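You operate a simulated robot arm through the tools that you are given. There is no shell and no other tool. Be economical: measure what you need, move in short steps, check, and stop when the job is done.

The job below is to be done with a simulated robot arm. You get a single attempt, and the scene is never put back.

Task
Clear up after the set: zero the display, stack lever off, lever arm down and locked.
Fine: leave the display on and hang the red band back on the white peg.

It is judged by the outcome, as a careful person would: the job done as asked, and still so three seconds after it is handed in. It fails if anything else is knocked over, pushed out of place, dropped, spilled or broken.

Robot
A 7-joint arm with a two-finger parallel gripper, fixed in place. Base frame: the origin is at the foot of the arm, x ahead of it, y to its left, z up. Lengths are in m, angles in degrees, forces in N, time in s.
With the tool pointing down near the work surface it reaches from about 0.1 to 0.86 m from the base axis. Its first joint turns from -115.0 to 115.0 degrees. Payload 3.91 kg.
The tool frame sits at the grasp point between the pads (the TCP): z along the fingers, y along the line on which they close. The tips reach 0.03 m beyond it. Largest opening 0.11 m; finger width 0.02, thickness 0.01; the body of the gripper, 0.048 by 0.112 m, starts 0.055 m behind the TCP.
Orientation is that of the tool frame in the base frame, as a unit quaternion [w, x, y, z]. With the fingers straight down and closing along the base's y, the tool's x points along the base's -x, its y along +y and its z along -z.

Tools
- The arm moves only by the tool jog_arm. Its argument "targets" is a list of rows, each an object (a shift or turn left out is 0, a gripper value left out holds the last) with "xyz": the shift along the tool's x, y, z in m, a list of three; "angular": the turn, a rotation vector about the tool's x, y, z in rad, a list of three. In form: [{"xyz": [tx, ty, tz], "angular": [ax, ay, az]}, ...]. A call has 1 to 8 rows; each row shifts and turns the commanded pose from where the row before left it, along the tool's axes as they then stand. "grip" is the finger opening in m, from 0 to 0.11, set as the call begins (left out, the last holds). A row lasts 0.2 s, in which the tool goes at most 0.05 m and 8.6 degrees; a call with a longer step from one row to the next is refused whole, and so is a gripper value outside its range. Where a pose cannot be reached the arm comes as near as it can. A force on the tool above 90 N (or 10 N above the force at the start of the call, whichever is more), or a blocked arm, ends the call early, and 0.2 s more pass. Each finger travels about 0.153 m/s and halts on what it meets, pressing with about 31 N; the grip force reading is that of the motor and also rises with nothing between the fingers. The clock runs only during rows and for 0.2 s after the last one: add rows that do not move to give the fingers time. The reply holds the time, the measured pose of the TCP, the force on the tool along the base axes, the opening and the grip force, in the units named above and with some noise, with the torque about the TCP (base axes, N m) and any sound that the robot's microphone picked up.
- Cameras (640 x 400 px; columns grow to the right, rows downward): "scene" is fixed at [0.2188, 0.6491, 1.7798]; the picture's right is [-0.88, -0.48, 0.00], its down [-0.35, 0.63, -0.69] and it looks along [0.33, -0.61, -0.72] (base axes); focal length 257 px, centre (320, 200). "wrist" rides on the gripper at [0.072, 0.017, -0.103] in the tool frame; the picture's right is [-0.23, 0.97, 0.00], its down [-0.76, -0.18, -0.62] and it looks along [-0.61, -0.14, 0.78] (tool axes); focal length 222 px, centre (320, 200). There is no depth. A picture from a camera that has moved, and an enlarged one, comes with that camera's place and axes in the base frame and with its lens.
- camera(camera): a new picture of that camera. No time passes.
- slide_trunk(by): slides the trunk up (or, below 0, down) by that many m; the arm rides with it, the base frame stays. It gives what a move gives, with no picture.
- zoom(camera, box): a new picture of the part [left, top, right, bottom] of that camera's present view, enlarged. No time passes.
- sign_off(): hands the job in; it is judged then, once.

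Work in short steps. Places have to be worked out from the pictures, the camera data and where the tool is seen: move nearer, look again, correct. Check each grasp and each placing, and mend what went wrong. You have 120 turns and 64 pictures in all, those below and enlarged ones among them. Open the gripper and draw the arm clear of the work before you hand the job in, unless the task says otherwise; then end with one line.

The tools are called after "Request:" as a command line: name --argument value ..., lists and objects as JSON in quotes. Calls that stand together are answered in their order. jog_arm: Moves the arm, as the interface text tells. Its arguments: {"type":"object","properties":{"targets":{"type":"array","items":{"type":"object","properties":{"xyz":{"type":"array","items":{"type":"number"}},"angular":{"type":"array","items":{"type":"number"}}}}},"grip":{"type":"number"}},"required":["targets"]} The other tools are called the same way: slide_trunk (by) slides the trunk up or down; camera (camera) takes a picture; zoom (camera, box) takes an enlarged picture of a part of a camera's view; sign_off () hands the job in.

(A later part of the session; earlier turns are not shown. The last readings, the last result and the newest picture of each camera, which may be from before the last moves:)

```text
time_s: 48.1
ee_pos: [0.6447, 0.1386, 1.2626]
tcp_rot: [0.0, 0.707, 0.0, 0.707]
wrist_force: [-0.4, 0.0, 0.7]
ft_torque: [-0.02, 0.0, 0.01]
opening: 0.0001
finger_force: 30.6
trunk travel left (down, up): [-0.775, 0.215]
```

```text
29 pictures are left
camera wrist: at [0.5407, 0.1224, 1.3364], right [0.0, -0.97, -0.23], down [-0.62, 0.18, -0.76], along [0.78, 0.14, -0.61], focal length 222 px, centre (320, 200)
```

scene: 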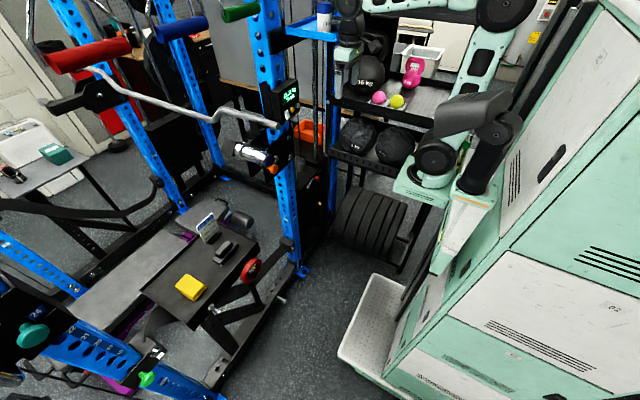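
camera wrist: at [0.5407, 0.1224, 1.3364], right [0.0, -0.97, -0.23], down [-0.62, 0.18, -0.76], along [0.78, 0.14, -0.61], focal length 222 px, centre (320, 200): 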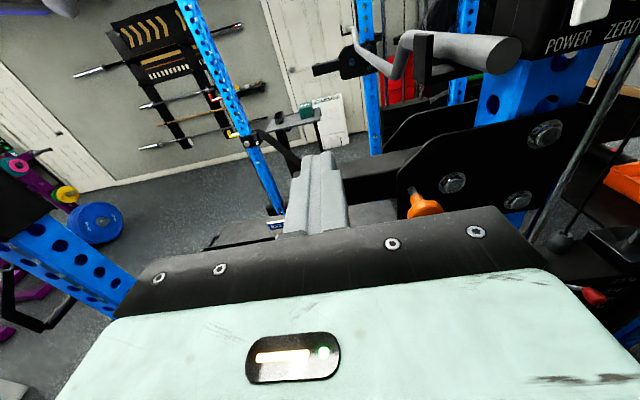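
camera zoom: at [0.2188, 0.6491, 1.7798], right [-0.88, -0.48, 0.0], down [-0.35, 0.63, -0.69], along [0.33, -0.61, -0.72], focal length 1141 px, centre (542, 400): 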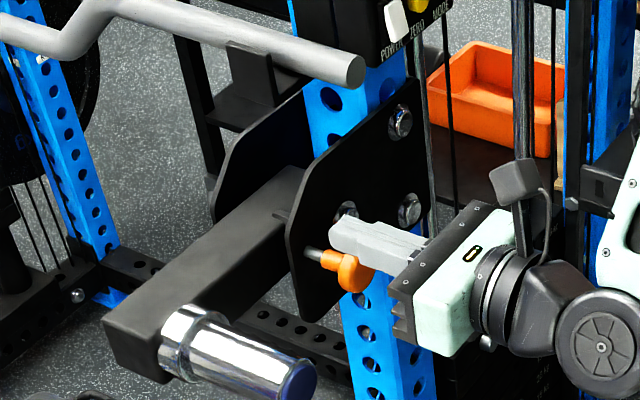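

Sleeve cap now computes to (0.70,0.172,1.123): arm horizontal, level with pivot. Now I push the orange pin back in with closed fingers, moving in y first, then down.

Request:
jog_arm --targets '[{"xyz": [0, 0.035, 0]}, {"xyz": [0, 0.035, 0]}, {"xyz": [0, 0.0345, 0]}, {}]'

Request:
slide_trunk --by -0.136

Request:
jog_arm --targets '[{"xyz": [0, 0, 0.03]}, {"xyz": [0, 0, 0.015]}, {}]'

Request:
zoom --camera "wrist" --box '[220, 60, 460, 210]'

```text
time_s: 49.1
ee_pos: [0.6494, 0.0373, 1.2648]
tcp_rot: [0.0, 0.707, 0.0, 0.707]
wrist_force: [0.3, -0.3, 0.7]
ft_torque: [-0.01, 0.01, 0.02]
opening: 0.0
finger_force: 30.7
out of reach, approached as far as the arm can: row 3
trunk travel left (down, up): [-0.775, 0.215]
```

```text
time_s: 50.8
ee_pos: [0.6493, 0.0379, 1.1285]
tcp_rot: [0.001, 0.707, -0.001, 0.707]
wrist_force: [0.5, 1.0, -0.4]
ft_torque: [0.01, 0.02, -0.01]
opening: 0.0
finger_force: 30.9
trunk travel left (down, up): [-0.639, 0.351]
```

```text
time_s: 51.5
ee_pos: [0.6947, 0.036, 1.1281]
tcp_rot: [0.001, 0.707, -0.001, 0.707]
wrist_force: [-0.4, -0.5, 0.8]
ft_torque: [0.02, -0.01, 0.02]
opening: 0.0002
finger_force: 31.6
trunk travel left (down, up): [-0.639, 0.351]
```

```text
2.67 times, centred on (340, 135) of wrist
camera zoom: at [0.5909, 0.0204, 1.2026], right [0.0, -0.97, -0.23], down [-0.62, 0.18, -0.76], along [0.78, 0.14, -0.61], focal length 592 px, centre (267, 373)
```

zoom: 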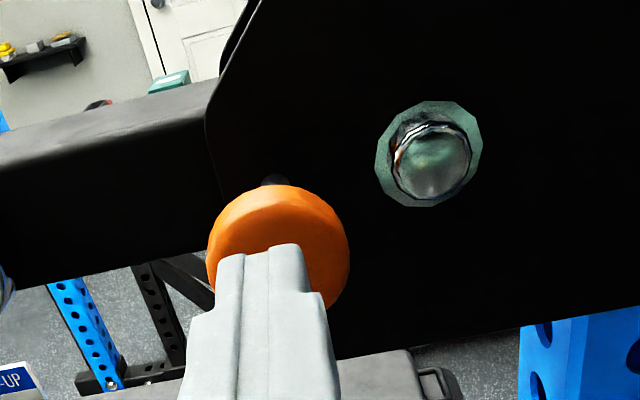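

Aligned with the knob. Push in.

Request:
jog_arm --targets '[{"xyz": [0, 0, 0.008]}, {"xyz": [0, 0, 0.006]}, {"xyz": [0, 0, 0.004]}, {}]'

Request:
jog_arm --targets '[{"xyz": [0, 0, 0.004]}, {"xyz": [0, 0, 0.004]}, {}]'

Request:
jog_arm --targets '[{"xyz": [0, 0, 0.004]}, {"xyz": [0, 0, 0.003]}, {}]'

```text
time_s: 52.5
ee_pos: [0.7124, 0.0365, 1.1288]
tcp_rot: [0.001, 0.707, 0.0, 0.707]
wrist_force: [-1.9, -0.5, -0.3]
ft_torque: [0.01, 0.02, 0.01]
opening: 0.0
finger_force: 31.3
trunk travel left (down, up): [-0.639, 0.351]
```

```text
time_s: 53.4
ee_pos: [0.7215, 0.0379, 1.1301]
tcp_rot: [0.001, 0.707, -0.001, 0.707]
wrist_force: [0.5, 0.2, -0.6]
ft_torque: [0.06, 0.0, -0.04]
opening: 0.0001
finger_force: 30.9
trunk travel left (down, up): [-0.639, 0.351]
```

```text
time_s: 54.1
ee_pos: [0.7277, 0.0374, 1.1287]
tcp_rot: [0.001, 0.707, -0.001, 0.707]
wrist_force: [0.2, 0.4, 0.9]
ft_torque: [-0.01, -0.03, 0.04]
opening: 0.0
finger_force: 30.7
trunk travel left (down, up): [-0.639, 0.351]
```

Request:
jog_arm --targets '[{"xyz": [0, 0, 0.003]}, {"xyz": [0, 0, 0.003]}, {}]'

Request:
zoom --camera "wrist" --box '[220, 60, 460, 210]'

Request:
zoom --camera "scene" --box '[210, 110, 330, 200]'

```text
time_s: 55.0
ee_pos: [0.733, 0.0376, 1.1286]
tcp_rot: [0.001, 0.707, 0.0, 0.707]
wrist_force: [-27.9, -2.9, -1.4]
ft_torque: [0.16, 0.0, -0.08]
opening: 0.0002
finger_force: 31.3
trunk travel left (down, up): [-0.639, 0.351]
```

```text
2.67 times, centred on (340, 135) of wrist
camera zoom: at [0.6279, 0.0209, 1.2026], right [0.0, -0.97, -0.23], down [-0.62, 0.18, -0.76], along [0.78, 0.14, -0.61], focal length 592 px, centre (267, 373)
```

zoom: 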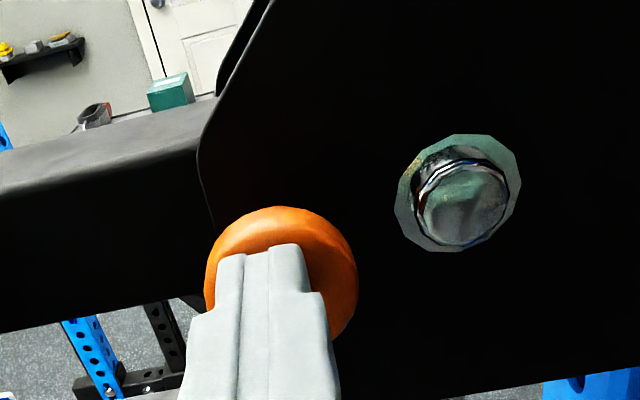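

```text
4.44 times, centred on (270, 155) of scene
camera zoom: at [0.2188, 0.6491, 1.7798], right [-0.88, -0.48, 0.0], down [-0.35, 0.63, -0.69], along [0.33, -0.61, -0.72], focal length 1141 px, centre (542, 400)
```

zoom: 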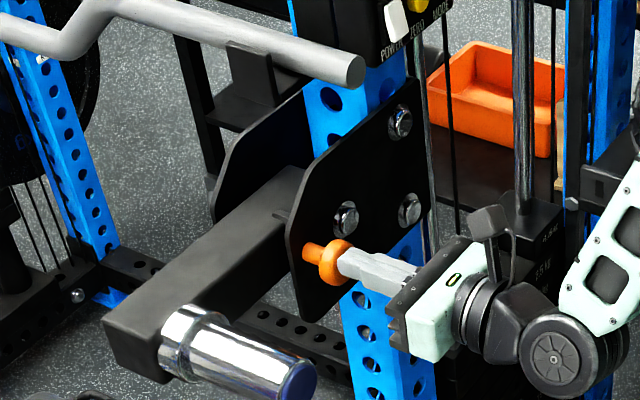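

Pin fully seated: arm down and locked. The stack lever's red ball triangulates to ≈(0.725,-0.243,0.882); I retract and go look at it closer.

Request:
jog_arm --targets '[{"xyz": [0, 0, -0.04]}, {"xyz": [0, 0, -0.04]}, {"xyz": [0, 0.04, 0]}, {"xyz": [0, 0.04, 0]}, {"xyz": [0, 0.04, 0]}, {"xyz": [0, 0.04, 0]}, {"xyz": [0, 0.04, 0]}, {"xyz": [0, 0.02, 0]}]'

Request:
slide_trunk --by -0.12

Request:
camera --camera "wrist"

```text
time_s: 56.8
ee_pos: [0.6973, -0.1669, 1.1417]
tcp_rot: [-0.001, 0.707, 0.0, 0.708]
wrist_force: [0.5, 0.2, 0.9]
ft_torque: [-0.01, 0.02, -0.01]
opening: 0.0
finger_force: 30.7
out of reach, approached as far as the arm can: row 3, 4, 5, 6
trunk travel left (down, up): [-0.639, 0.351]
```

```text
time_s: 58.2
ee_pos: [0.6959, -0.1684, 1.0222]
tcp_rot: [0.001, 0.707, -0.001, 0.707]
wrist_force: [0.2, 0.9, -0.5]
ft_torque: [0.0, 0.02, 0.01]
opening: 0.0
finger_force: 31.2
trunk travel left (down, up): [-0.519, 0.471]
```

```text
25 pictures are left
camera wrist: at [0.5932, -0.1839, 1.0949], right [0.0, -0.97, -0.23], down [-0.62, 0.18, -0.76], along [0.78, 0.14, -0.61], focal length 222 px, centre (320, 200)
```

wrist: 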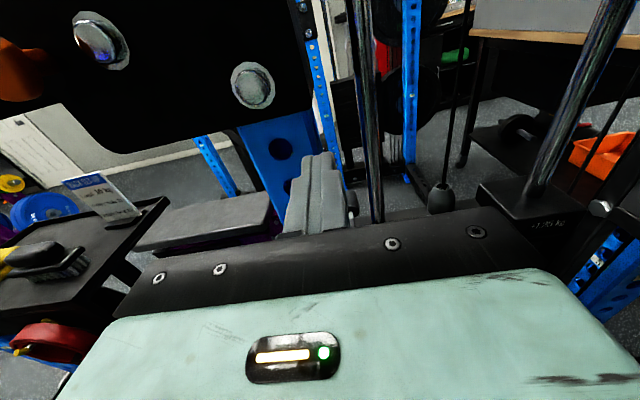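

Lever is hidden below the hand from here; I check the scene view.

Request:
zoom --camera "scene" --box '[280, 150, 360, 210]'

```text
6.67 times, centred on (320, 180) of scene
camera zoom: at [0.2188, 0.6491, 1.7798], right [-0.88, -0.48, 0.0], down [-0.35, 0.63, -0.69], along [0.33, -0.61, -0.72], focal length 1712 px, centre (320, 333)
```

zoom: 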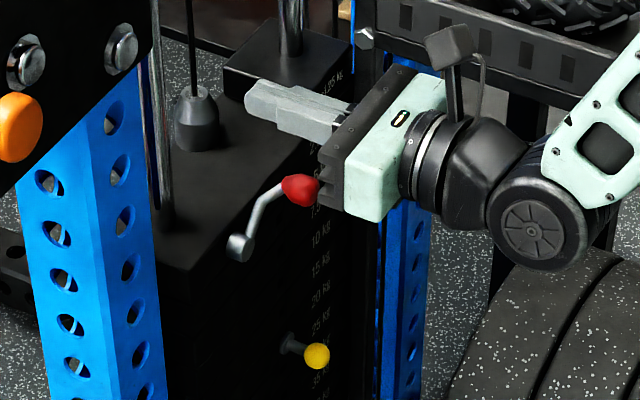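

The stack face with weight labels and the red-ball lever is visible, lower. I retract slightly and lower so the wrist camera sees it head-on.

Request:
jog_arm --targets '[{"xyz": [0, 0, -0.03]}, {"xyz": [0, 0, -0.02]}, {}]'

```text
time_s: 59.0
ee_pos: [0.6902, -0.1724, 1.0292]
tcp_rot: [0.001, 0.707, -0.001, 0.707]
wrist_force: [0.3, 0.2, 0.2]
ft_torque: [0.01, 0.02, -0.01]
opening: 0.0001
finger_force: 31.2
out of reach, approached as far as the arm can: row 1, 2
trunk travel left (down, up): [-0.519, 0.471]
```

Can't retract there; I shift left to y≈-0.10, back, and lower to view from the side.

Request:
jog_arm --targets '[{"xyz": [0, -0.04, 0]}, {"xyz": [0, -0.035, -0.01]}, {"xyz": [0, 0, -0.025]}, {}]'

Request:
slide_trunk --by -0.12

Request:
camera --camera "wrist"

```text
time_s: 60.0
ee_pos: [0.6899, -0.0968, 1.0351]
tcp_rot: [0.001, 0.708, -0.001, 0.706]
wrist_force: [0.6, -0.5, -1.0]
ft_torque: [-0.03, -0.01, 0.01]
opening: 0.0
finger_force: 31.1
out of reach, approached as far as the arm can: row 1, 2, 3
trunk travel left (down, up): [-0.519, 0.471]
```

```text
time_s: 61.5
ee_pos: [0.6901, -0.0957, 0.9153]
tcp_rot: [0.0, 0.707, 0.0, 0.707]
wrist_force: [0.9, -0.1, 0.3]
ft_torque: [0.0, 0.02, -0.03]
opening: 0.0
finger_force: 31.1
trunk travel left (down, up): [-0.399, 0.591]
```

```text
23 pictures are left
camera wrist: at [0.5871, -0.1117, 0.9895], right [0.0, -0.97, -0.23], down [-0.62, 0.18, -0.76], along [0.78, 0.14, -0.61], focal length 222 px, centre (320, 200)
```

wrist: 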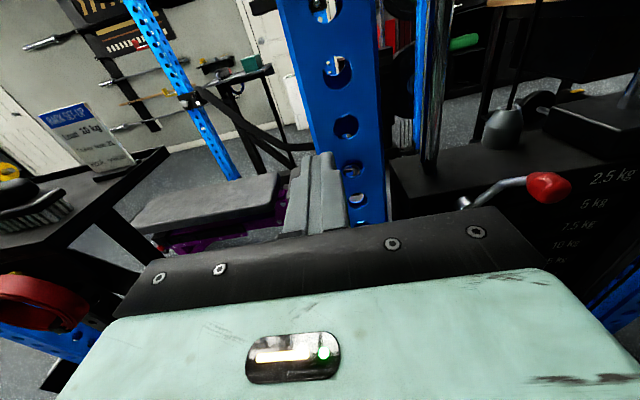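

Request:
slide_trunk --by -0.06

Request:
zoom --camera "wrist" --box '[380, 60, 640, 230]'

```text
time_s: 62.5
ee_pos: [0.6918, -0.0954, 0.8555]
tcp_rot: [0.0, 0.706, 0.0, 0.708]
wrist_force: [-0.4, 1.0, -0.5]
ft_torque: [0.01, 0.0, 0.01]
opening: 0.0001
finger_force: 31.0
trunk travel left (down, up): [-0.339, 0.651]
```

```text
2.35 times, centred on (510, 145) of wrist
camera zoom: at [0.5871, -0.1118, 0.9294], right [0.0, -0.97, -0.23], down [-0.62, 0.18, -0.76], along [0.78, 0.14, -0.61], focal length 523 px, centre (-127, 329)
```

zoom: 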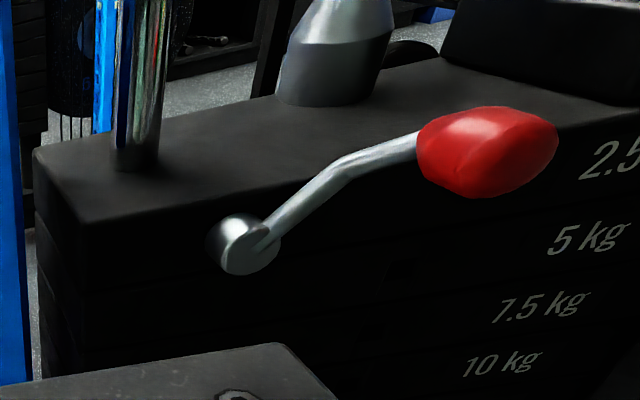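

The crank's hub is ≈(0.775,-0.236,0.797), ball ≈(0.74,-0.277,0.84). I zoom to look for on/off markings.

Request:
zoom --camera "wrist" --box '[430, 80, 640, 210]'

Request:
zoom --camera "scene" --box '[300, 155, 335, 200]'

```text
3.05 times, centred on (535, 145) of wrist
camera zoom: at [0.5871, -0.1118, 0.9294], right [0.0, -0.97, -0.23], down [-0.62, 0.18, -0.76], along [0.78, 0.14, -0.61], focal length 677 px, centre (-335, 368)
```

zoom: 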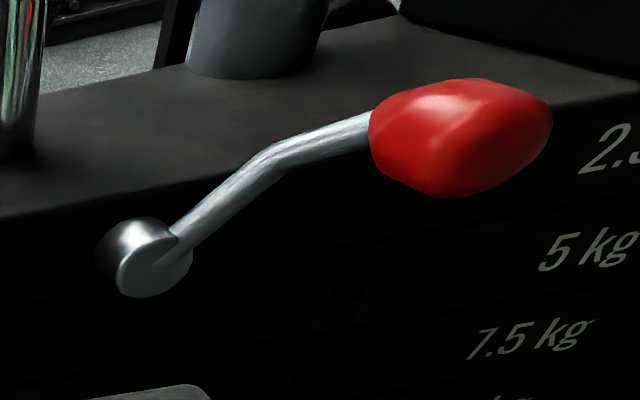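

```text
8.89 times, centred on (318, 178) of scene
camera zoom: at [0.2188, 0.6491, 1.7798], right [-0.88, -0.48, 0.0], down [-0.35, 0.63, -0.69], along [0.33, -0.61, -0.72], focal length 2282 px, centre (342, 400)
```

zoom: 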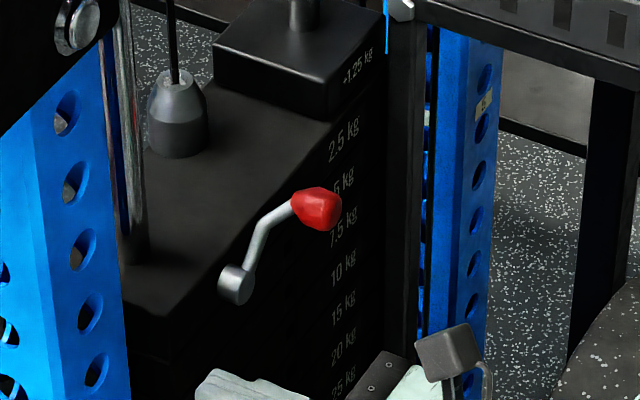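

No markings; natural "off" for such a crank is swung down. The shelf post is at y≈-0.40, so I yaw the tool 30° to the right to keep the arm clear, and come over the ball at z≈0.91.

Request:
slide_trunk --by 0.06

Request:
jog_arm --targets '[{"angular": [-0.131, 0, 0]}, {"angular": [-0.131, 0, 0]}, {"angular": [-0.131, 0, 0]}, {"angular": [-0.131, 0, 0]}, {}]'

```text
time_s: 63.5
ee_pos: [0.6901, -0.0952, 0.9145]
tcp_rot: [0.001, 0.707, -0.001, 0.707]
wrist_force: [0.1, 0.0, 0.0]
ft_torque: [-0.03, 0.02, 0.02]
opening: 0.0
finger_force: 31.2
trunk travel left (down, up): [-0.399, 0.591]
```

```text
time_s: 64.8
ee_pos: [0.6908, -0.0958, 0.915]
tcp_rot: [0.184, 0.683, -0.184, 0.682]
wrist_force: [-0.4, 0.2, 0.0]
ft_torque: [0.04, 0.0, 0.02]
opening: 0.0003
finger_force: 31.0
trunk travel left (down, up): [-0.399, 0.591]
```

Yaw is right. Move diagonally to just short of above the ball and look.

Request:
jog_arm --targets '[{"xyz": [0, 0.0263, 0.022]}, {"xyz": [0, 0.0263, 0.022]}, {"xyz": [0, 0.0263, 0.022]}, {"xyz": [0, 0.0263, 0.02]}, {"xyz": [0, 0.0264, 0.01]}, {}]'

Request:
zoom --camera "wrist" --box '[180, 60, 460, 235]'

Request:
zoom --camera "scene" --box '[280, 130, 400, 210]'

```text
time_s: 66.2
ee_pos: [0.7069, -0.2582, 0.9147]
tcp_rot: [0.184, 0.683, -0.184, 0.682]
wrist_force: [-0.1, 0.0, 0.0]
ft_torque: [-0.05, 0.02, -0.01]
opening: 0.0002
finger_force: 31.6
trunk travel left (down, up): [-0.399, 0.591]
```

```text
2.29 times, centred on (320, 148) of wrist
camera zoom: at [0.6087, -0.2204, 0.989], right [-0.49, -0.84, -0.23], down [-0.45, 0.47, -0.76], along [0.75, -0.27, -0.61], focal length 508 px, centre (320, 320)
```

zoom: 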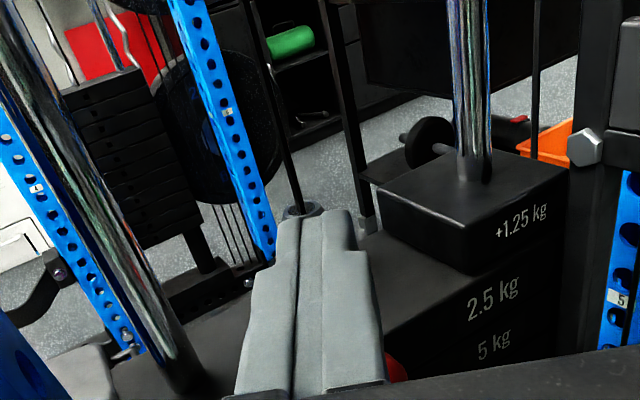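

```text
5.00 times, centred on (340, 170) of scene
camera zoom: at [0.2188, 0.6491, 1.7798], right [-0.88, -0.48, 0.0], down [-0.35, 0.63, -0.69], along [0.33, -0.61, -0.72], focal length 1284 px, centre (220, 350)
```

zoom: 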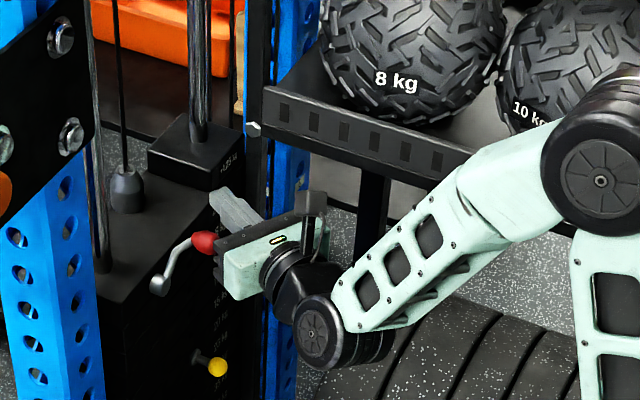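

The ball is right under the fingertips. Advance 20 mm and lower to contact.

Request:
jog_arm --targets '[{"xyz": [0, 0, 0.02]}, {"xyz": [-0.015, 0, 0]}, {"xyz": [-0.015, 0, 0]}, {"xyz": [-0.008, 0, 0]}, {}]'

Request:
jog_arm --targets '[{"xyz": [-0.006, 0, 0]}, {"xyz": [-0.006, 0, 0]}, {}]'

Request:
zoom --camera "scene" --box '[290, 150, 350, 190]'

```text
time_s: 67.3
ee_pos: [0.7241, -0.2681, 0.8775]
tcp_rot: [0.184, 0.683, -0.184, 0.682]
wrist_force: [0.1, -1.2, -0.3]
ft_torque: [-0.02, 0.0, -0.01]
opening: 0.0
finger_force: 31.5
trunk travel left (down, up): [-0.399, 0.591]
```

```text
time_s: 68.2
ee_pos: [0.7253, -0.2681, 0.865]
tcp_rot: [0.185, 0.684, -0.184, 0.682]
wrist_force: [0.4, 0.1, 0.3]
ft_torque: [-0.03, -0.02, 0.0]
opening: 0.0002
finger_force: 30.8
trunk travel left (down, up): [-0.399, 0.591]
```

```text
10.00 times, centred on (320, 170) of scene
camera zoom: at [0.2188, 0.6491, 1.7798], right [-0.88, -0.48, 0.0], down [-0.35, 0.63, -0.69], along [0.33, -0.61, -0.72], focal length 2567 px, centre (320, 500)
```

zoom: 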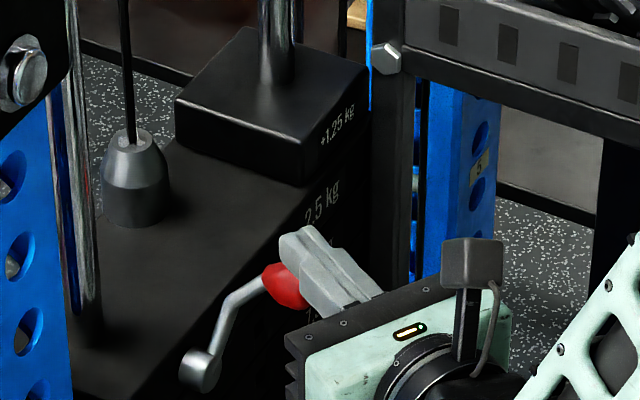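

Fingers are just above the ball's outer part. Continue lowering.

Request:
jog_arm --targets '[{"xyz": [-0.006, -0.003, 0]}, {}]'

Request:
jog_arm --targets '[{"xyz": [-0.006, 0, 0]}, {}]'

Request:
jog_arm --targets '[{"xyz": [-0.006, 0, 0]}, {}]'

Request:
zoom --camera "scene" --box '[290, 150, 350, 190]'

```text
time_s: 68.8
ee_pos: [0.7257, -0.2654, 0.8597]
tcp_rot: [0.185, 0.683, -0.185, 0.683]
wrist_force: [0.3, -0.9, 0.4]
ft_torque: [0.01, -0.02, -0.02]
opening: 0.0
finger_force: 30.3
trunk travel left (down, up): [-0.399, 0.591]
```

```text
time_s: 69.3
ee_pos: [0.7263, -0.2666, 0.8529]
tcp_rot: [0.184, 0.683, -0.184, 0.682]
wrist_force: [-0.4, -0.3, 0.1]
ft_torque: [0.02, 0.01, 0.0]
opening: 0.0
finger_force: 30.8
trunk travel left (down, up): [-0.399, 0.591]
```

```text
time_s: 70.0
ee_pos: [0.7262, -0.2645, 0.8485]
tcp_rot: [0.184, 0.683, -0.183, 0.682]
wrist_force: [-0.8, 0.2, -0.2]
ft_torque: [-0.03, -0.01, -0.01]
opening: 0.0
finger_force: 30.8
trunk travel left (down, up): [-0.399, 0.591]
```

```text
10.00 times, centred on (320, 170) of scene
camera zoom: at [0.2188, 0.6491, 1.7798], right [-0.88, -0.48, 0.0], down [-0.35, 0.63, -0.69], along [0.33, -0.61, -0.72], focal length 2567 px, centre (320, 500)
```

zoom: 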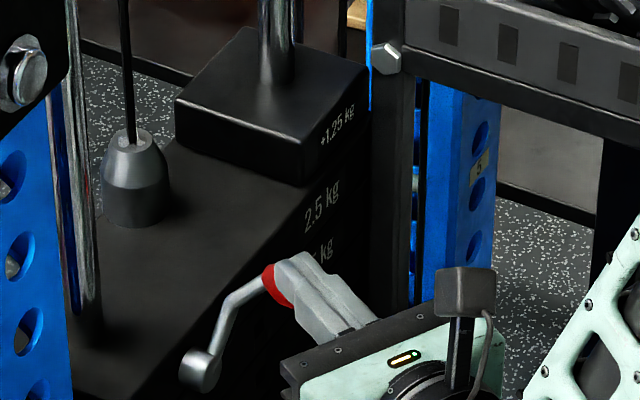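

No contact yet; check with the wrist camera.

Request:
zoom --camera "wrist" --box '[220, 80, 460, 230]'

```text
2.67 times, centred on (340, 155) of wrist
camera zoom: at [0.6284, -0.2274, 0.9212], right [-0.49, -0.84, -0.23], down [-0.45, 0.47, -0.76], along [0.75, -0.27, -0.61], focal length 592 px, centre (267, 320)
```

zoom: 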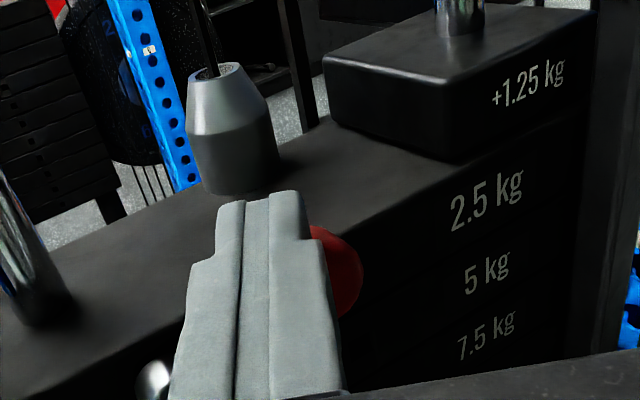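

The ball seems just right of and below the fingers. I shift 5 mm right and keep lowering.

Request:
jog_arm --targets '[{"xyz": [0.004, 0.006, 0]}, {"xyz": [-0.005, 0, 0]}, {"xyz": [-0.005, 0, 0]}, {}]'

Request:
jog_arm --targets '[{"xyz": [-0.006, 0, 0]}, {}]'

Request:
jog_arm --targets '[{"xyz": [-0.006, 0, 0]}, {}]'

Request:
zoom --camera "scene" --box '[290, 150, 350, 190]'

```text
time_s: 71.0
ee_pos: [0.7229, -0.271, 0.8468]
tcp_rot: [0.185, 0.679, -0.184, 0.686]
wrist_force: [-0.6, -2.6, 29.0]
ft_torque: [-0.48, -0.74, -0.23]
opening: 0.0
finger_force: 31.2
trunk travel left (down, up): [-0.399, 0.591]
```

```text
time_s: 71.5
ee_pos: [0.723, -0.2715, 0.8452]
tcp_rot: [0.187, 0.673, -0.183, 0.691]
wrist_force: [-4.7, -6.1, 58.7]
ft_torque: [-1.07, -1.33, 0.45]
opening: 0.0001
finger_force: 31.0
trunk travel left (down, up): [-0.399, 0.591]
```

```text
time_s: 72.2
ee_pos: [0.7238, -0.2708, 0.8442]
tcp_rot: [0.188, 0.668, -0.183, 0.696]
wrist_force: [-11.1, -4.8, 78.7]
ft_torque: [-1.49, -1.71, 0.68]
opening: 0.0
finger_force: 31.1
trunk travel left (down, up): [-0.399, 0.591]
```

```text
10.00 times, centred on (320, 170) of scene
camera zoom: at [0.2188, 0.6491, 1.7798], right [-0.88, -0.48, 0.0], down [-0.35, 0.63, -0.69], along [0.33, -0.61, -0.72], focal length 2567 px, centre (320, 500)
```

zoom: 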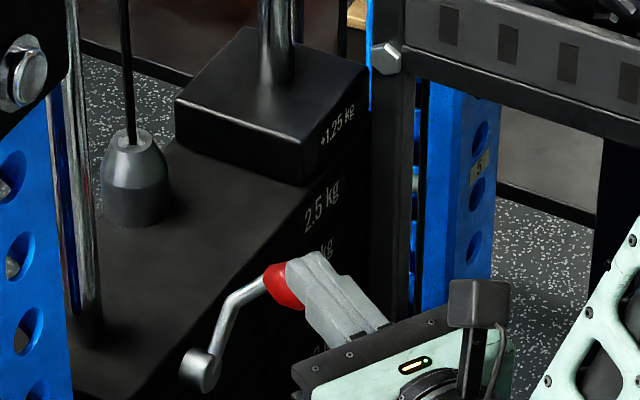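

Firmly blocked downward, so this is the ON stop and OFF must be the other way (up and over to the left). I back off, open the fingers, and prepare to cage the ball, now judged at ≈(0.75,-0.29,0.825).

Request:
jog_arm --targets '[{"xyz": [0.035, 0, 0]}, {"xyz": [0, 0, -0.035]}, {"xyz": [0, 0, -0.03]}, {}]' --grip 0.0

Request:
jog_arm --targets '[{}, {}]' --grip 0.065

Request:
camera --camera "wrist"

```text
time_s: 73.2
ee_pos: [0.674, -0.2376, 0.8655]
tcp_rot: [0.185, 0.683, -0.185, 0.682]
wrist_force: [0.2, 0.1, -0.9]
ft_torque: [0.0, -0.02, 0.01]
opening: 0.0002
finger_force: 31.1
out of reach, approached as far as the arm can: row 3
trunk travel left (down, up): [-0.399, 0.591]
```

```text
time_s: 73.8
ee_pos: [0.6753, -0.238, 0.8652]
tcp_rot: [0.185, 0.683, -0.184, 0.682]
wrist_force: [-0.9, 1.3, 0.1]
ft_torque: [0.05, 0.03, -0.01]
opening: 0.0649
finger_force: 0.1
trunk travel left (down, up): [-0.399, 0.591]
```

```text
13 pictures are left
camera wrist: at [0.5779, -0.1995, 0.9397], right [-0.49, -0.84, -0.23], down [-0.45, 0.47, -0.76], along [0.75, -0.27, -0.61], focal length 222 px, centre (320, 200)
```

wrist: 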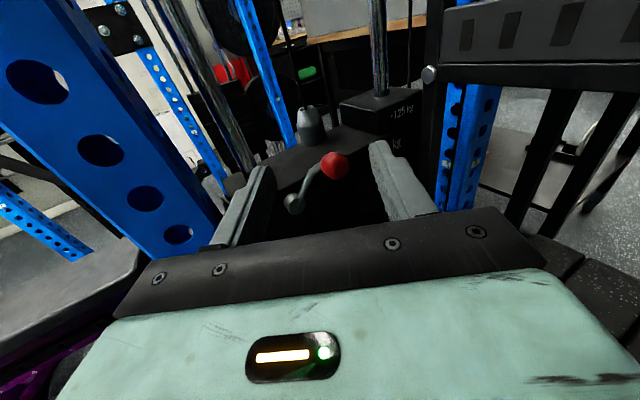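

Ball refined to (0.744,-0.284,0.836), hub (0.777,-0.24,0.795): crank at ~43° up-right. I close the fingers, go to the right side of the ball, and then push it to the left over the top.

Request:
jog_arm --targets '[{}, {"xyz": [0, 0.037, 0]}, {"xyz": [-0.023, 0, 0]}, {"xyz": [0, 0, 0.03]}, {"xyz": [0, 0, 0.03]}, {"xyz": [0, 0, 0.024]}, {}]' --grip 0.0

Request:
zoom --camera "wrist" --box '[180, 60, 460, 235]'

```text
time_s: 75.3
ee_pos: [0.7459, -0.3147, 0.8443]
tcp_rot: [0.185, 0.683, -0.185, 0.682]
wrist_force: [0.3, 0.4, 0.2]
ft_torque: [0.01, 0.02, -0.01]
opening: 0.0
finger_force: 31.3
out of reach, approached as far as the arm can: row 2, 3
trunk travel left (down, up): [-0.399, 0.591]
```

```text
2.29 times, centred on (320, 148) of wrist
camera zoom: at [0.6486, -0.2767, 0.9189], right [-0.49, -0.84, -0.23], down [-0.45, 0.47, -0.76], along [0.75, -0.27, -0.61], focal length 508 px, centre (320, 320)
```

zoom: 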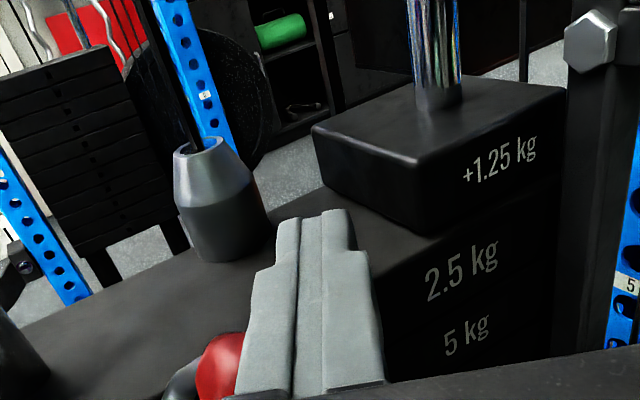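

The ball is just left of the fingers. Push in +y step by step.

Request:
jog_arm --targets '[{"xyz": [0, 0, -0.006]}, {"xyz": [0, -0.00866, -0.005]}, {"xyz": [0, -0.00866, -0.005]}, {"xyz": [0, -0.00866, -0.005]}, {}]'

Request:
jog_arm --targets '[{"xyz": [0.003, -0.00866, -0.005]}, {"xyz": [0.002, -0.00866, -0.005]}, {}]'

```text
time_s: 76.5
ee_pos: [0.7397, -0.2878, 0.8599]
tcp_rot: [0.191, 0.669, -0.187, 0.694]
wrist_force: [-19.5, -31.7, 75.9]
ft_torque: [0.65, -0.16, 0.08]
opening: 0.0003
finger_force: 30.3
trunk travel left (down, up): [-0.399, 0.591]
```

```text
time_s: 77.1
ee_pos: [0.7437, -0.269, 0.8656]
tcp_rot: [0.189, 0.664, -0.183, 0.7]
wrist_force: [-11.0, -4.6, 29.4]
ft_torque: [0.34, -0.06, 0.12]
opening: 0.0
finger_force: 31.2
trunk travel left (down, up): [-0.399, 0.591]
stopped in row 2: the force on the tool passed its limit (the readings are from after the stop); the commanded pose is now the measured one
```

The fingers rode up over the ball; I check whether the lever moved.

Request:
zoom --camera "scene" --box '[290, 150, 350, 190]'

```text
10.00 times, centred on (320, 170) of scene
camera zoom: at [0.2188, 0.6491, 1.7798], right [-0.88, -0.48, 0.0], down [-0.35, 0.63, -0.69], along [0.33, -0.61, -0.72], focal length 2567 px, centre (320, 500)
```

zoom: 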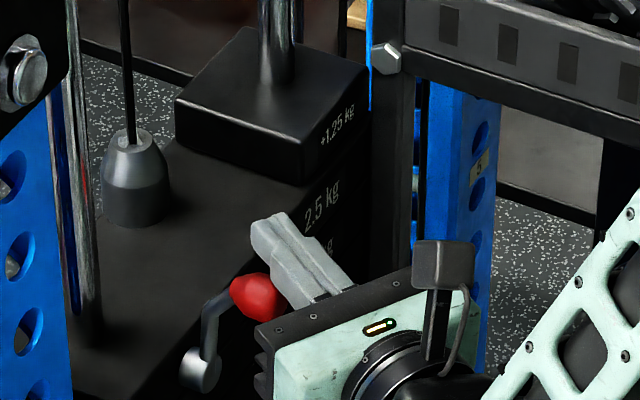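

The lever did rotate—it's now near upright (ball ≈(0.744,-0.246,0.86)) with the fingers right beside it. Continue pushing left.

Request:
jog_arm --targets '[{"xyz": [-0.003, -0.00866, -0.005]}, {"xyz": [-0.002, -0.00866, -0.005]}, {}]'

Request:
jog_arm --targets '[{"xyz": [-0.002, -0.00866, -0.005]}, {"xyz": [-0.003, -0.00866, -0.005]}, {}]'

Request:
jog_arm --targets '[{"xyz": [-0.004, -0.00866, -0.005]}, {"xyz": [-0.004, -0.00866, -0.005]}, {}]'

```text
time_s: 77.9
ee_pos: [0.7426, -0.2485, 0.8654]
tcp_rot: [0.188, 0.661, -0.182, 0.704]
wrist_force: [-8.6, 7.0, 63.1]
ft_torque: [0.73, -0.4, 0.12]
opening: 0.0
finger_force: 31.3
trunk travel left (down, up): [-0.399, 0.591]
```

```text
time_s: 78.7
ee_pos: [0.7444, -0.2245, 0.8591]
tcp_rot: [0.186, 0.663, -0.18, 0.703]
wrist_force: [-9.8, 25.7, 60.2]
ft_torque: [0.69, -0.25, 0.24]
opening: 0.0002
finger_force: 31.1
trunk travel left (down, up): [-0.399, 0.591]
```

```text
time_s: 79.5
ee_pos: [0.7416, -0.2166, 0.8465]
tcp_rot: [0.195, 0.663, -0.188, 0.698]
wrist_force: [-4.3, -33.3, 41.6]
ft_torque: [0.21, -0.08, -0.01]
opening: 0.0002
finger_force: 31.0
trunk travel left (down, up): [-0.399, 0.591]
```

Check the lever again.

Request:
zoom --camera "scene" --box '[290, 150, 350, 190]'

```text
10.00 times, centred on (320, 170) of scene
camera zoom: at [0.2188, 0.6491, 1.7798], right [-0.88, -0.48, 0.0], down [-0.35, 0.63, -0.69], along [0.33, -0.61, -0.72], focal length 2567 px, centre (320, 500)
```

zoom: 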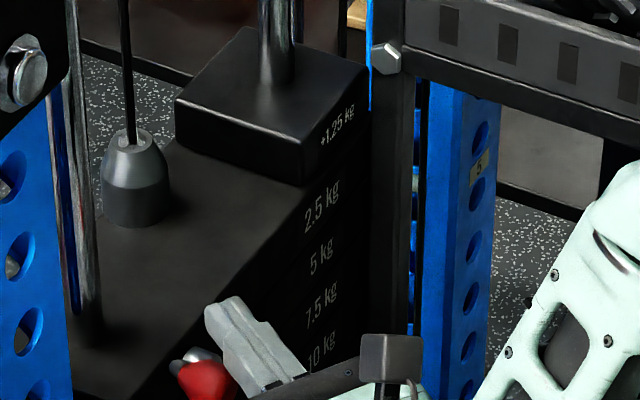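

Lever is now at the mirror position (ball ≈(0.744,-0.195,0.84)), at its stop. I retract and check display plus lever in one picture.

Request:
jog_arm --targets '[{"xyz": [0.01, 0.01, 0]}, {"xyz": [0.03, 0, 0]}, {"xyz": [0.03, 0, -0.03]}, {"xyz": [0.03, 0, -0.03]}, {}]'

Request:
zoom --camera "scene" --box '[230, 70, 350, 200]'

```text
time_s: 80.7
ee_pos: [0.6845, -0.184, 0.9398]
tcp_rot: [0.187, 0.671, -0.183, 0.694]
wrist_force: [-0.6, -0.6, 0.2]
ft_torque: [-0.01, 0.0, 0.02]
opening: 0.0003
finger_force: 31.0
trunk travel left (down, up): [-0.399, 0.591]
```

```text
3.08 times, centred on (290, 135) of scene
camera zoom: at [0.2188, 0.6491, 1.7798], right [-0.88, -0.48, 0.0], down [-0.35, 0.63, -0.69], along [0.33, -0.61, -0.72], focal length 790 px, centre (412, 400)
```

zoom: 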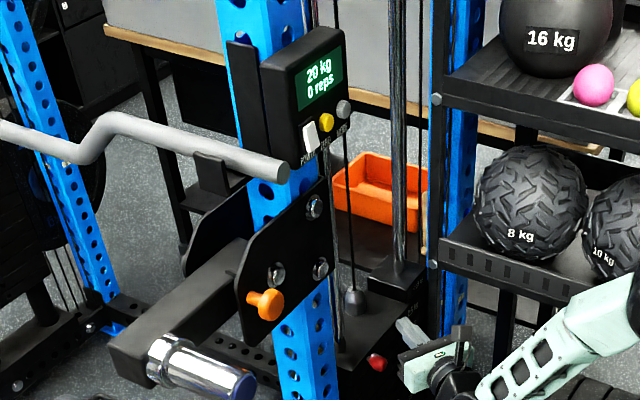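

Display now reads 20 kg / 0 reps: the add-on stack lever is off. Next the red band (≈(0.72,0.32,0.81)) and the white peg (≈(0.76,0.50,0.74)) on the tray's front edge. Un-yaw and travel left.

Request:
jog_arm --targets '[{"xyz": [0, -0.02, 0], "angular": [0.131, 0, 0]}, {"xyz": [0, -0.02, 0], "angular": [0.131, 0, 0]}, {"xyz": [0, -0.02, 0], "angular": [0.131, 0, 0]}, {"xyz": [0, -0.02, 0], "angular": [0.131, 0, 0]}, {"angular": [0, -0.033, 0]}]'

Request:
jog_arm --targets '[{"xyz": [0, -0.045, 0]}, {"xyz": [0, -0.045, 0]}, {"xyz": [0, -0.045, 0]}, {"xyz": [0, -0.045, 0]}, {"xyz": [0, -0.045, 0]}, {"xyz": [0, -0.045, 0]}, {}]'

```text
time_s: 81.9
ee_pos: [0.7108, -0.1095, 0.9393]
tcp_rot: [0.007, 0.707, 0.004, 0.707]
wrist_force: [-0.3, 0.3, -0.7]
ft_torque: [0.01, 0.01, -0.01]
opening: 0.0
finger_force: 31.4
trunk travel left (down, up): [-0.399, 0.591]
```

```text
time_s: 83.5
ee_pos: [0.7107, 0.1592, 0.9354]
tcp_rot: [0.006, 0.707, 0.004, 0.707]
wrist_force: [0.2, 0.6, -1.1]
ft_torque: [0.0, 0.03, -0.01]
opening: 0.0
finger_force: 30.6
trunk travel left (down, up): [-0.399, 0.591]
```

Retract toward the robot a bit, continue left, lower, and take a picture.

Request:
jog_arm --targets '[{"xyz": [0, -0.04, -0.03]}, {"xyz": [0, -0.04, -0.03]}, {"xyz": [0, -0.03, -0.03]}, {"xyz": [0, -0.03, -0.02]}, {}]'

Request:
slide_trunk --by -0.09

Request:
camera --camera "wrist"

```text
time_s: 84.7
ee_pos: [0.6015, 0.302, 0.9337]
tcp_rot: [0.007, 0.707, 0.004, 0.707]
wrist_force: [0.5, -0.4, -1.1]
ft_torque: [-0.03, -0.01, -0.05]
opening: 0.0001
finger_force: 30.9
trunk travel left (down, up): [-0.399, 0.591]
```

```text
time_s: 85.9
ee_pos: [0.6022, 0.3018, 0.8435]
tcp_rot: [0.008, 0.707, 0.004, 0.707]
wrist_force: [-0.5, 0.7, -0.6]
ft_torque: [-0.01, 0.01, -0.07]
opening: 0.0004
finger_force: 30.9
trunk travel left (down, up): [-0.309, 0.681]
```

```text
8 pictures are left
camera wrist: at [0.4985, 0.287, 0.9172], right [-0.01, -0.98, -0.21], down [-0.62, 0.17, -0.76], along [0.78, 0.13, -0.61], focal length 222 px, centre (320, 200)
```

wrist: 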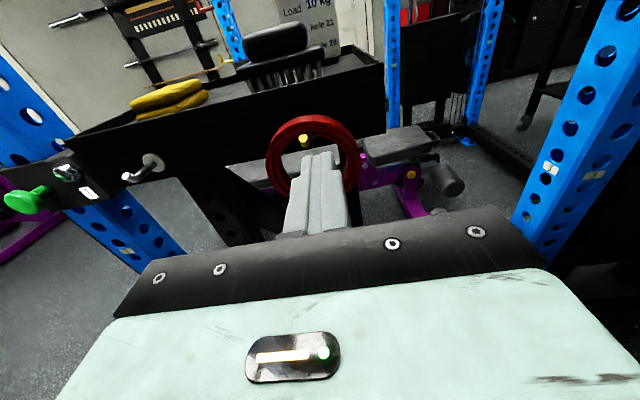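

Ring hangs on a yellow peg; the white-flanged peg is at left. One enlarged view for precision.

Request:
zoom --camera "wrist" --box '[100, 90, 380, 240]'

```text
2.29 times, centred on (240, 165) of wrist
camera zoom: at [0.4985, 0.287, 0.9172], right [-0.01, -0.98, -0.21], down [-0.62, 0.17, -0.76], along [0.78, 0.13, -0.61], focal length 508 px, centre (503, 280)
```

zoom: 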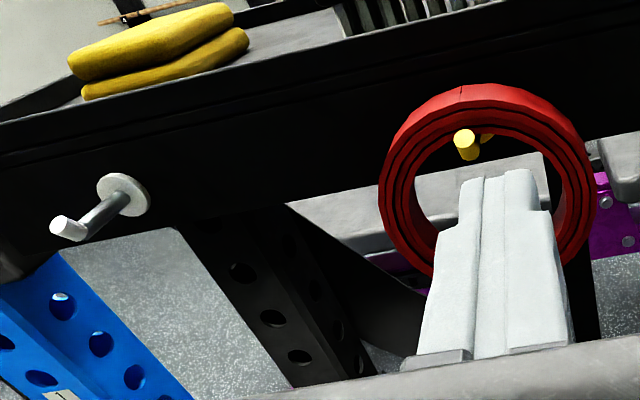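

Computed: white peg tip (0.702,0.514,0.835), flange x≈0.741; yellow peg similarly at y≈0.32; ring centre (≈0.715,0.319,0.804), mid-band radius 0.042. I'll pinch the ring's right side at (0.705,0.277,0.803) with one finger inside. Pre-position first.

Request:
jog_arm --targets '[{"xyz": [-0.02, 0.0125, 0]}, {"xyz": [-0.0205, 0.0125, 0]}, {"xyz": [0, 0, 0.03]}, {"xyz": [0, 0, 0.025]}, {}]' --grip 0.04

Request:
zoom --camera "wrist" --box '[180, 70, 460, 230]'

```text
time_s: 87.1
ee_pos: [0.6568, 0.2752, 0.8019]
tcp_rot: [0.007, 0.707, 0.002, 0.707]
wrist_force: [-0.1, -0.5, 0.3]
ft_torque: [-0.01, -0.02, -0.02]
opening: 0.0401
finger_force: 0.1
trunk travel left (down, up): [-0.309, 0.681]
```

```text
2.29 times, centred on (320, 150) of wrist
camera zoom: at [0.5531, 0.2608, 0.8764], right [-0.01, -0.98, -0.21], down [-0.62, 0.17, -0.76], along [0.78, 0.13, -0.61], focal length 508 px, centre (320, 314)
```

zoom: 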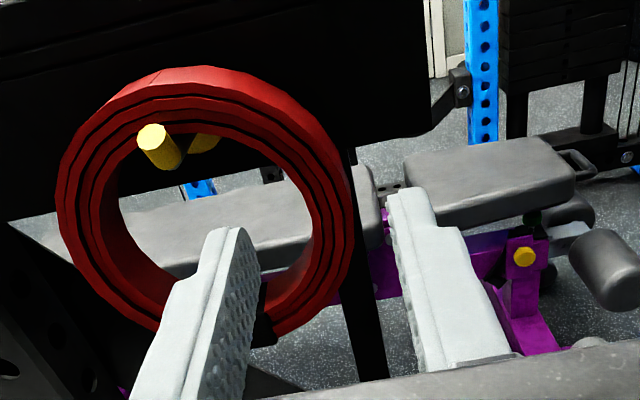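

Fingers straddle the band's right side nicely. Advance 46 mm and close.

Request:
jog_arm --targets '[{"xyz": [0, 0, 0.023]}, {"xyz": [0, 0, 0.023]}, {}]'

Request:
jog_arm --targets '[{}, {}, {}]' --grip 0.0

```text
time_s: 87.9
ee_pos: [0.7034, 0.2745, 0.803]
tcp_rot: [0.008, 0.707, 0.003, 0.707]
wrist_force: [0.2, -0.5, -0.8]
ft_torque: [0.02, -0.01, -0.02]
opening: 0.0399
finger_force: 0.1
trunk travel left (down, up): [-0.309, 0.681]
```

```text
time_s: 88.7
ee_pos: [0.7034, 0.2755, 0.8032]
tcp_rot: [0.007, 0.707, 0.004, 0.707]
wrist_force: [1.2, 0.3, -2.1]
ft_torque: [-0.07, -0.02, 0.03]
opening: 0.0181
finger_force: 31.3
trunk travel left (down, up): [-0.309, 0.681]
```

Gripped 18 mm of band. Lift 20 mm, then retract 65 mm off the yellow peg.

Request:
jog_arm --targets '[{"xyz": [0.01, 0, 0]}, {"xyz": [0.01, 0, 0]}, {}]'

Request:
jog_arm --targets '[{"xyz": [0, 0, -0.02]}, {"xyz": [0, 0, -0.02]}, {"xyz": [0, 0, -0.025]}, {"xyz": [0, 0, -0.01]}, {}]'

Request:
camera --camera "wrist"

```text
time_s: 89.5
ee_pos: [0.703, 0.2751, 0.8229]
tcp_rot: [0.007, 0.707, 0.004, 0.707]
wrist_force: [0.2, 0.1, -2.3]
ft_torque: [-0.07, 0.03, -0.01]
opening: 0.0183
finger_force: 30.8
trunk travel left (down, up): [-0.309, 0.681]
```

```text
time_s: 90.7
ee_pos: [0.6285, 0.2766, 0.8224]
tcp_rot: [0.008, 0.707, 0.003, 0.707]
wrist_force: [0.1, 0.2, -1.6]
ft_torque: [-0.04, 0.05, 0.01]
opening: 0.018
finger_force: 31.1
trunk travel left (down, up): [-0.309, 0.681]
```

```text
5 pictures are left
camera wrist: at [0.524, 0.2617, 0.8972], right [-0.01, -0.98, -0.21], down [-0.62, 0.17, -0.76], along [0.78, 0.13, -0.61], focal length 222 px, centre (320, 200)
```

wrist: 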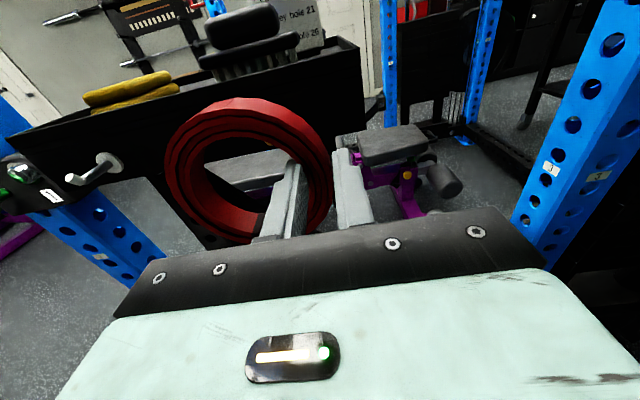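

Ring held securely in the same attitude. Move 194 mm left to line its hole up with the white peg.

Request:
jog_arm --targets '[{"xyz": [0, -0.035, 0]}, {"xyz": [0, -0.035, 0]}, {"xyz": [0, -0.035, 0]}, {"xyz": [0, -0.035, 0]}, {"xyz": [0, -0.035, 0]}, {"xyz": [0, -0.019, 0]}, {}]'

Request:
zoom --camera "wrist" --box '[140, 70, 420, 230]'

```text
time_s: 92.3
ee_pos: [0.6291, 0.4703, 0.8208]
tcp_rot: [0.008, 0.707, 0.003, 0.707]
wrist_force: [0.3, 0.4, -1.5]
ft_torque: [-0.08, 0.04, 0.0]
opening: 0.0177
finger_force: 30.9
trunk travel left (down, up): [-0.309, 0.681]
```

```text
2.29 times, centred on (280, 150) of wrist
camera zoom: at [0.5258, 0.4556, 0.895], right [-0.01, -0.98, -0.21], down [-0.62, 0.17, -0.76], along [0.78, 0.13, -0.61], focal length 508 px, centre (411, 314)
```

zoom: 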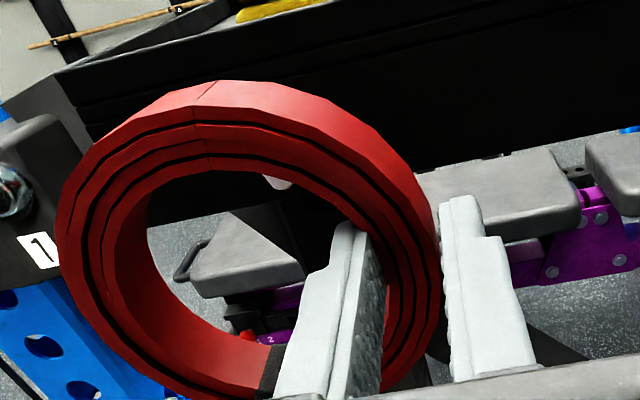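

The peg tip shows just inside the ring's hole, as predicted. Advance in stages while watching force.

Request:
jog_arm --targets '[{"xyz": [0, 0, 0.02]}, {"xyz": [0, 0, 0.02]}, {}]'

Request:
jog_arm --targets '[{"xyz": [0, 0, 0.01]}, {"xyz": [0, 0, 0.01]}, {"xyz": [0, 0, 0.013]}, {}]'

Request:
zoom --camera "wrist" --box '[140, 70, 420, 230]'

```text
time_s: 93.1
ee_pos: [0.6695, 0.4706, 0.8209]
tcp_rot: [0.008, 0.707, 0.002, 0.707]
wrist_force: [0.5, -0.4, -1.4]
ft_torque: [-0.09, 0.03, -0.01]
opening: 0.0181
finger_force: 30.9
trunk travel left (down, up): [-0.309, 0.681]
```

```text
time_s: 94.1
ee_pos: [0.7038, 0.4704, 0.8217]
tcp_rot: [0.008, 0.707, 0.004, 0.707]
wrist_force: [-0.2, 0.1, -2.2]
ft_torque: [-0.04, 0.05, 0.0]
opening: 0.0181
finger_force: 30.9
trunk travel left (down, up): [-0.309, 0.681]
```

```text
2.29 times, centred on (280, 150) of wrist
camera zoom: at [0.5988, 0.4552, 0.8947], right [-0.01, -0.98, -0.21], down [-0.62, 0.17, -0.76], along [0.78, 0.13, -0.61], focal length 508 px, centre (411, 314)
```

zoom: 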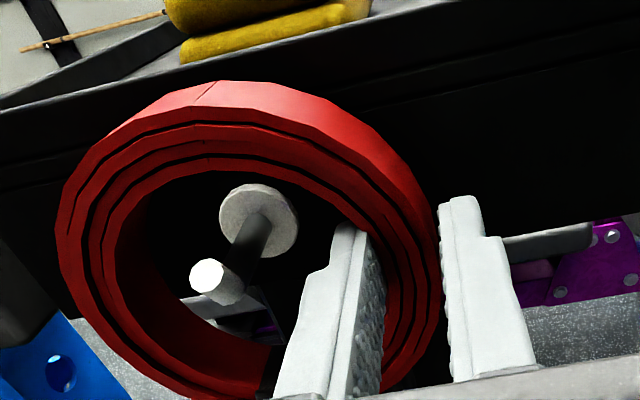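

Peg is threaded through the ring. Lower until it takes the weight.

Request:
jog_arm --targets '[{"xyz": [-0.007, 0, 0]}, {"xyz": [-0.006, 0, 0]}, {}]'

Request:
jog_arm --targets '[{"xyz": [-0.003, 0, 0]}, {}]'

Request:
jog_arm --targets '[{"xyz": [-0.002, 0, 0]}, {}]'

```text
time_s: 94.9
ee_pos: [0.703, 0.4702, 0.8063]
tcp_rot: [0.008, 0.707, 0.003, 0.707]
wrist_force: [-0.1, -1.0, -2.2]
ft_torque: [-0.06, 0.02, -0.03]
opening: 0.0179
finger_force: 30.6
trunk travel left (down, up): [-0.309, 0.681]
```

```text
time_s: 95.5
ee_pos: [0.7029, 0.4686, 0.8038]
tcp_rot: [0.007, 0.707, 0.003, 0.707]
wrist_force: [-0.2, -0.9, -1.9]
ft_torque: [-0.07, 0.04, -0.04]
opening: 0.0179
finger_force: 30.7
trunk travel left (down, up): [-0.309, 0.681]
```

```text
time_s: 96.1
ee_pos: [0.7021, 0.4694, 0.8019]
tcp_rot: [0.008, 0.707, 0.003, 0.707]
wrist_force: [0.3, 0.6, -1.6]
ft_torque: [-0.08, 0.02, -0.01]
opening: 0.018
finger_force: 31.1
trunk travel left (down, up): [-0.309, 0.681]
```

Request:
jog_arm --targets '[{"xyz": [-0.002, 0, 0]}, {}]'

Request:
jog_arm --targets '[{"xyz": [-0.002, 0, 0]}, {}]'

Request:
jog_arm --targets '[{"xyz": [-0.002, 0, 0]}, {}]'

```text
time_s: 96.7
ee_pos: [0.7026, 0.4696, 0.7994]
tcp_rot: [0.008, 0.707, 0.003, 0.707]
wrist_force: [-0.5, -0.1, -1.0]
ft_torque: [-0.05, 0.01, 0.02]
opening: 0.0179
finger_force: 31.2
trunk travel left (down, up): [-0.309, 0.681]
```

```text
time_s: 97.3
ee_pos: [0.702, 0.4687, 0.7987]
tcp_rot: [0.008, 0.707, 0.003, 0.707]
wrist_force: [-0.9, 0.5, -1.6]
ft_torque: [-0.05, 0.04, 0.0]
opening: 0.0179
finger_force: 30.9
trunk travel left (down, up): [-0.309, 0.681]
```

```text
time_s: 97.9
ee_pos: [0.7021, 0.4691, 0.7967]
tcp_rot: [0.007, 0.707, 0.004, 0.707]
wrist_force: [-0.3, -0.2, -2.0]
ft_torque: [-0.05, -0.01, -0.03]
opening: 0.018
finger_force: 30.8
trunk travel left (down, up): [-0.309, 0.681]
```

Request:
jog_arm --targets '[{"xyz": [-0.002, 0, 0]}, {}]'

Request:
jog_arm --targets '[{"xyz": [-0.002, 0, 0]}, {}]'

Request:
zoom --camera "wrist" --box '[140, 70, 420, 230]'

```text
time_s: 98.5
ee_pos: [0.702, 0.4703, 0.7951]
tcp_rot: [0.007, 0.707, 0.003, 0.708]
wrist_force: [1.7, 0.9, 0.8]
ft_torque: [0.04, 0.01, 0.02]
opening: 0.0182
finger_force: 31.4
trunk travel left (down, up): [-0.309, 0.681]
```

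```text
time_s: 99.1
ee_pos: [0.7023, 0.4701, 0.793]
tcp_rot: [0.006, 0.706, 0.003, 0.708]
wrist_force: [5.4, 5.8, 11.3]
ft_torque: [0.38, -0.02, -0.12]
opening: 0.0177
finger_force: 30.6
trunk travel left (down, up): [-0.309, 0.681]
```

```text
2.29 times, centred on (280, 150) of wrist
camera zoom: at [0.5983, 0.4545, 0.8676], right [0.0, -0.98, -0.21], down [-0.62, 0.17, -0.77], along [0.78, 0.13, -0.61], focal length 508 px, centre (411, 314)
```

zoom: 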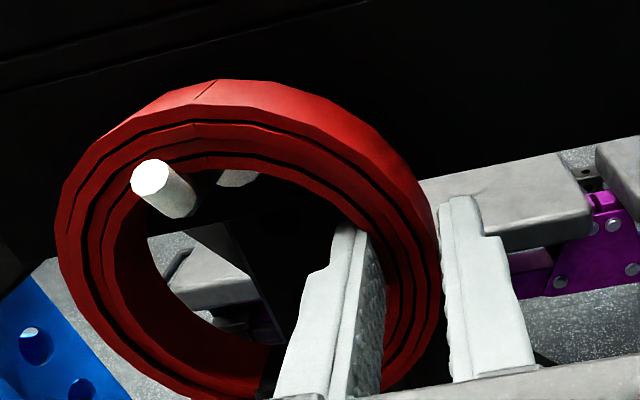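

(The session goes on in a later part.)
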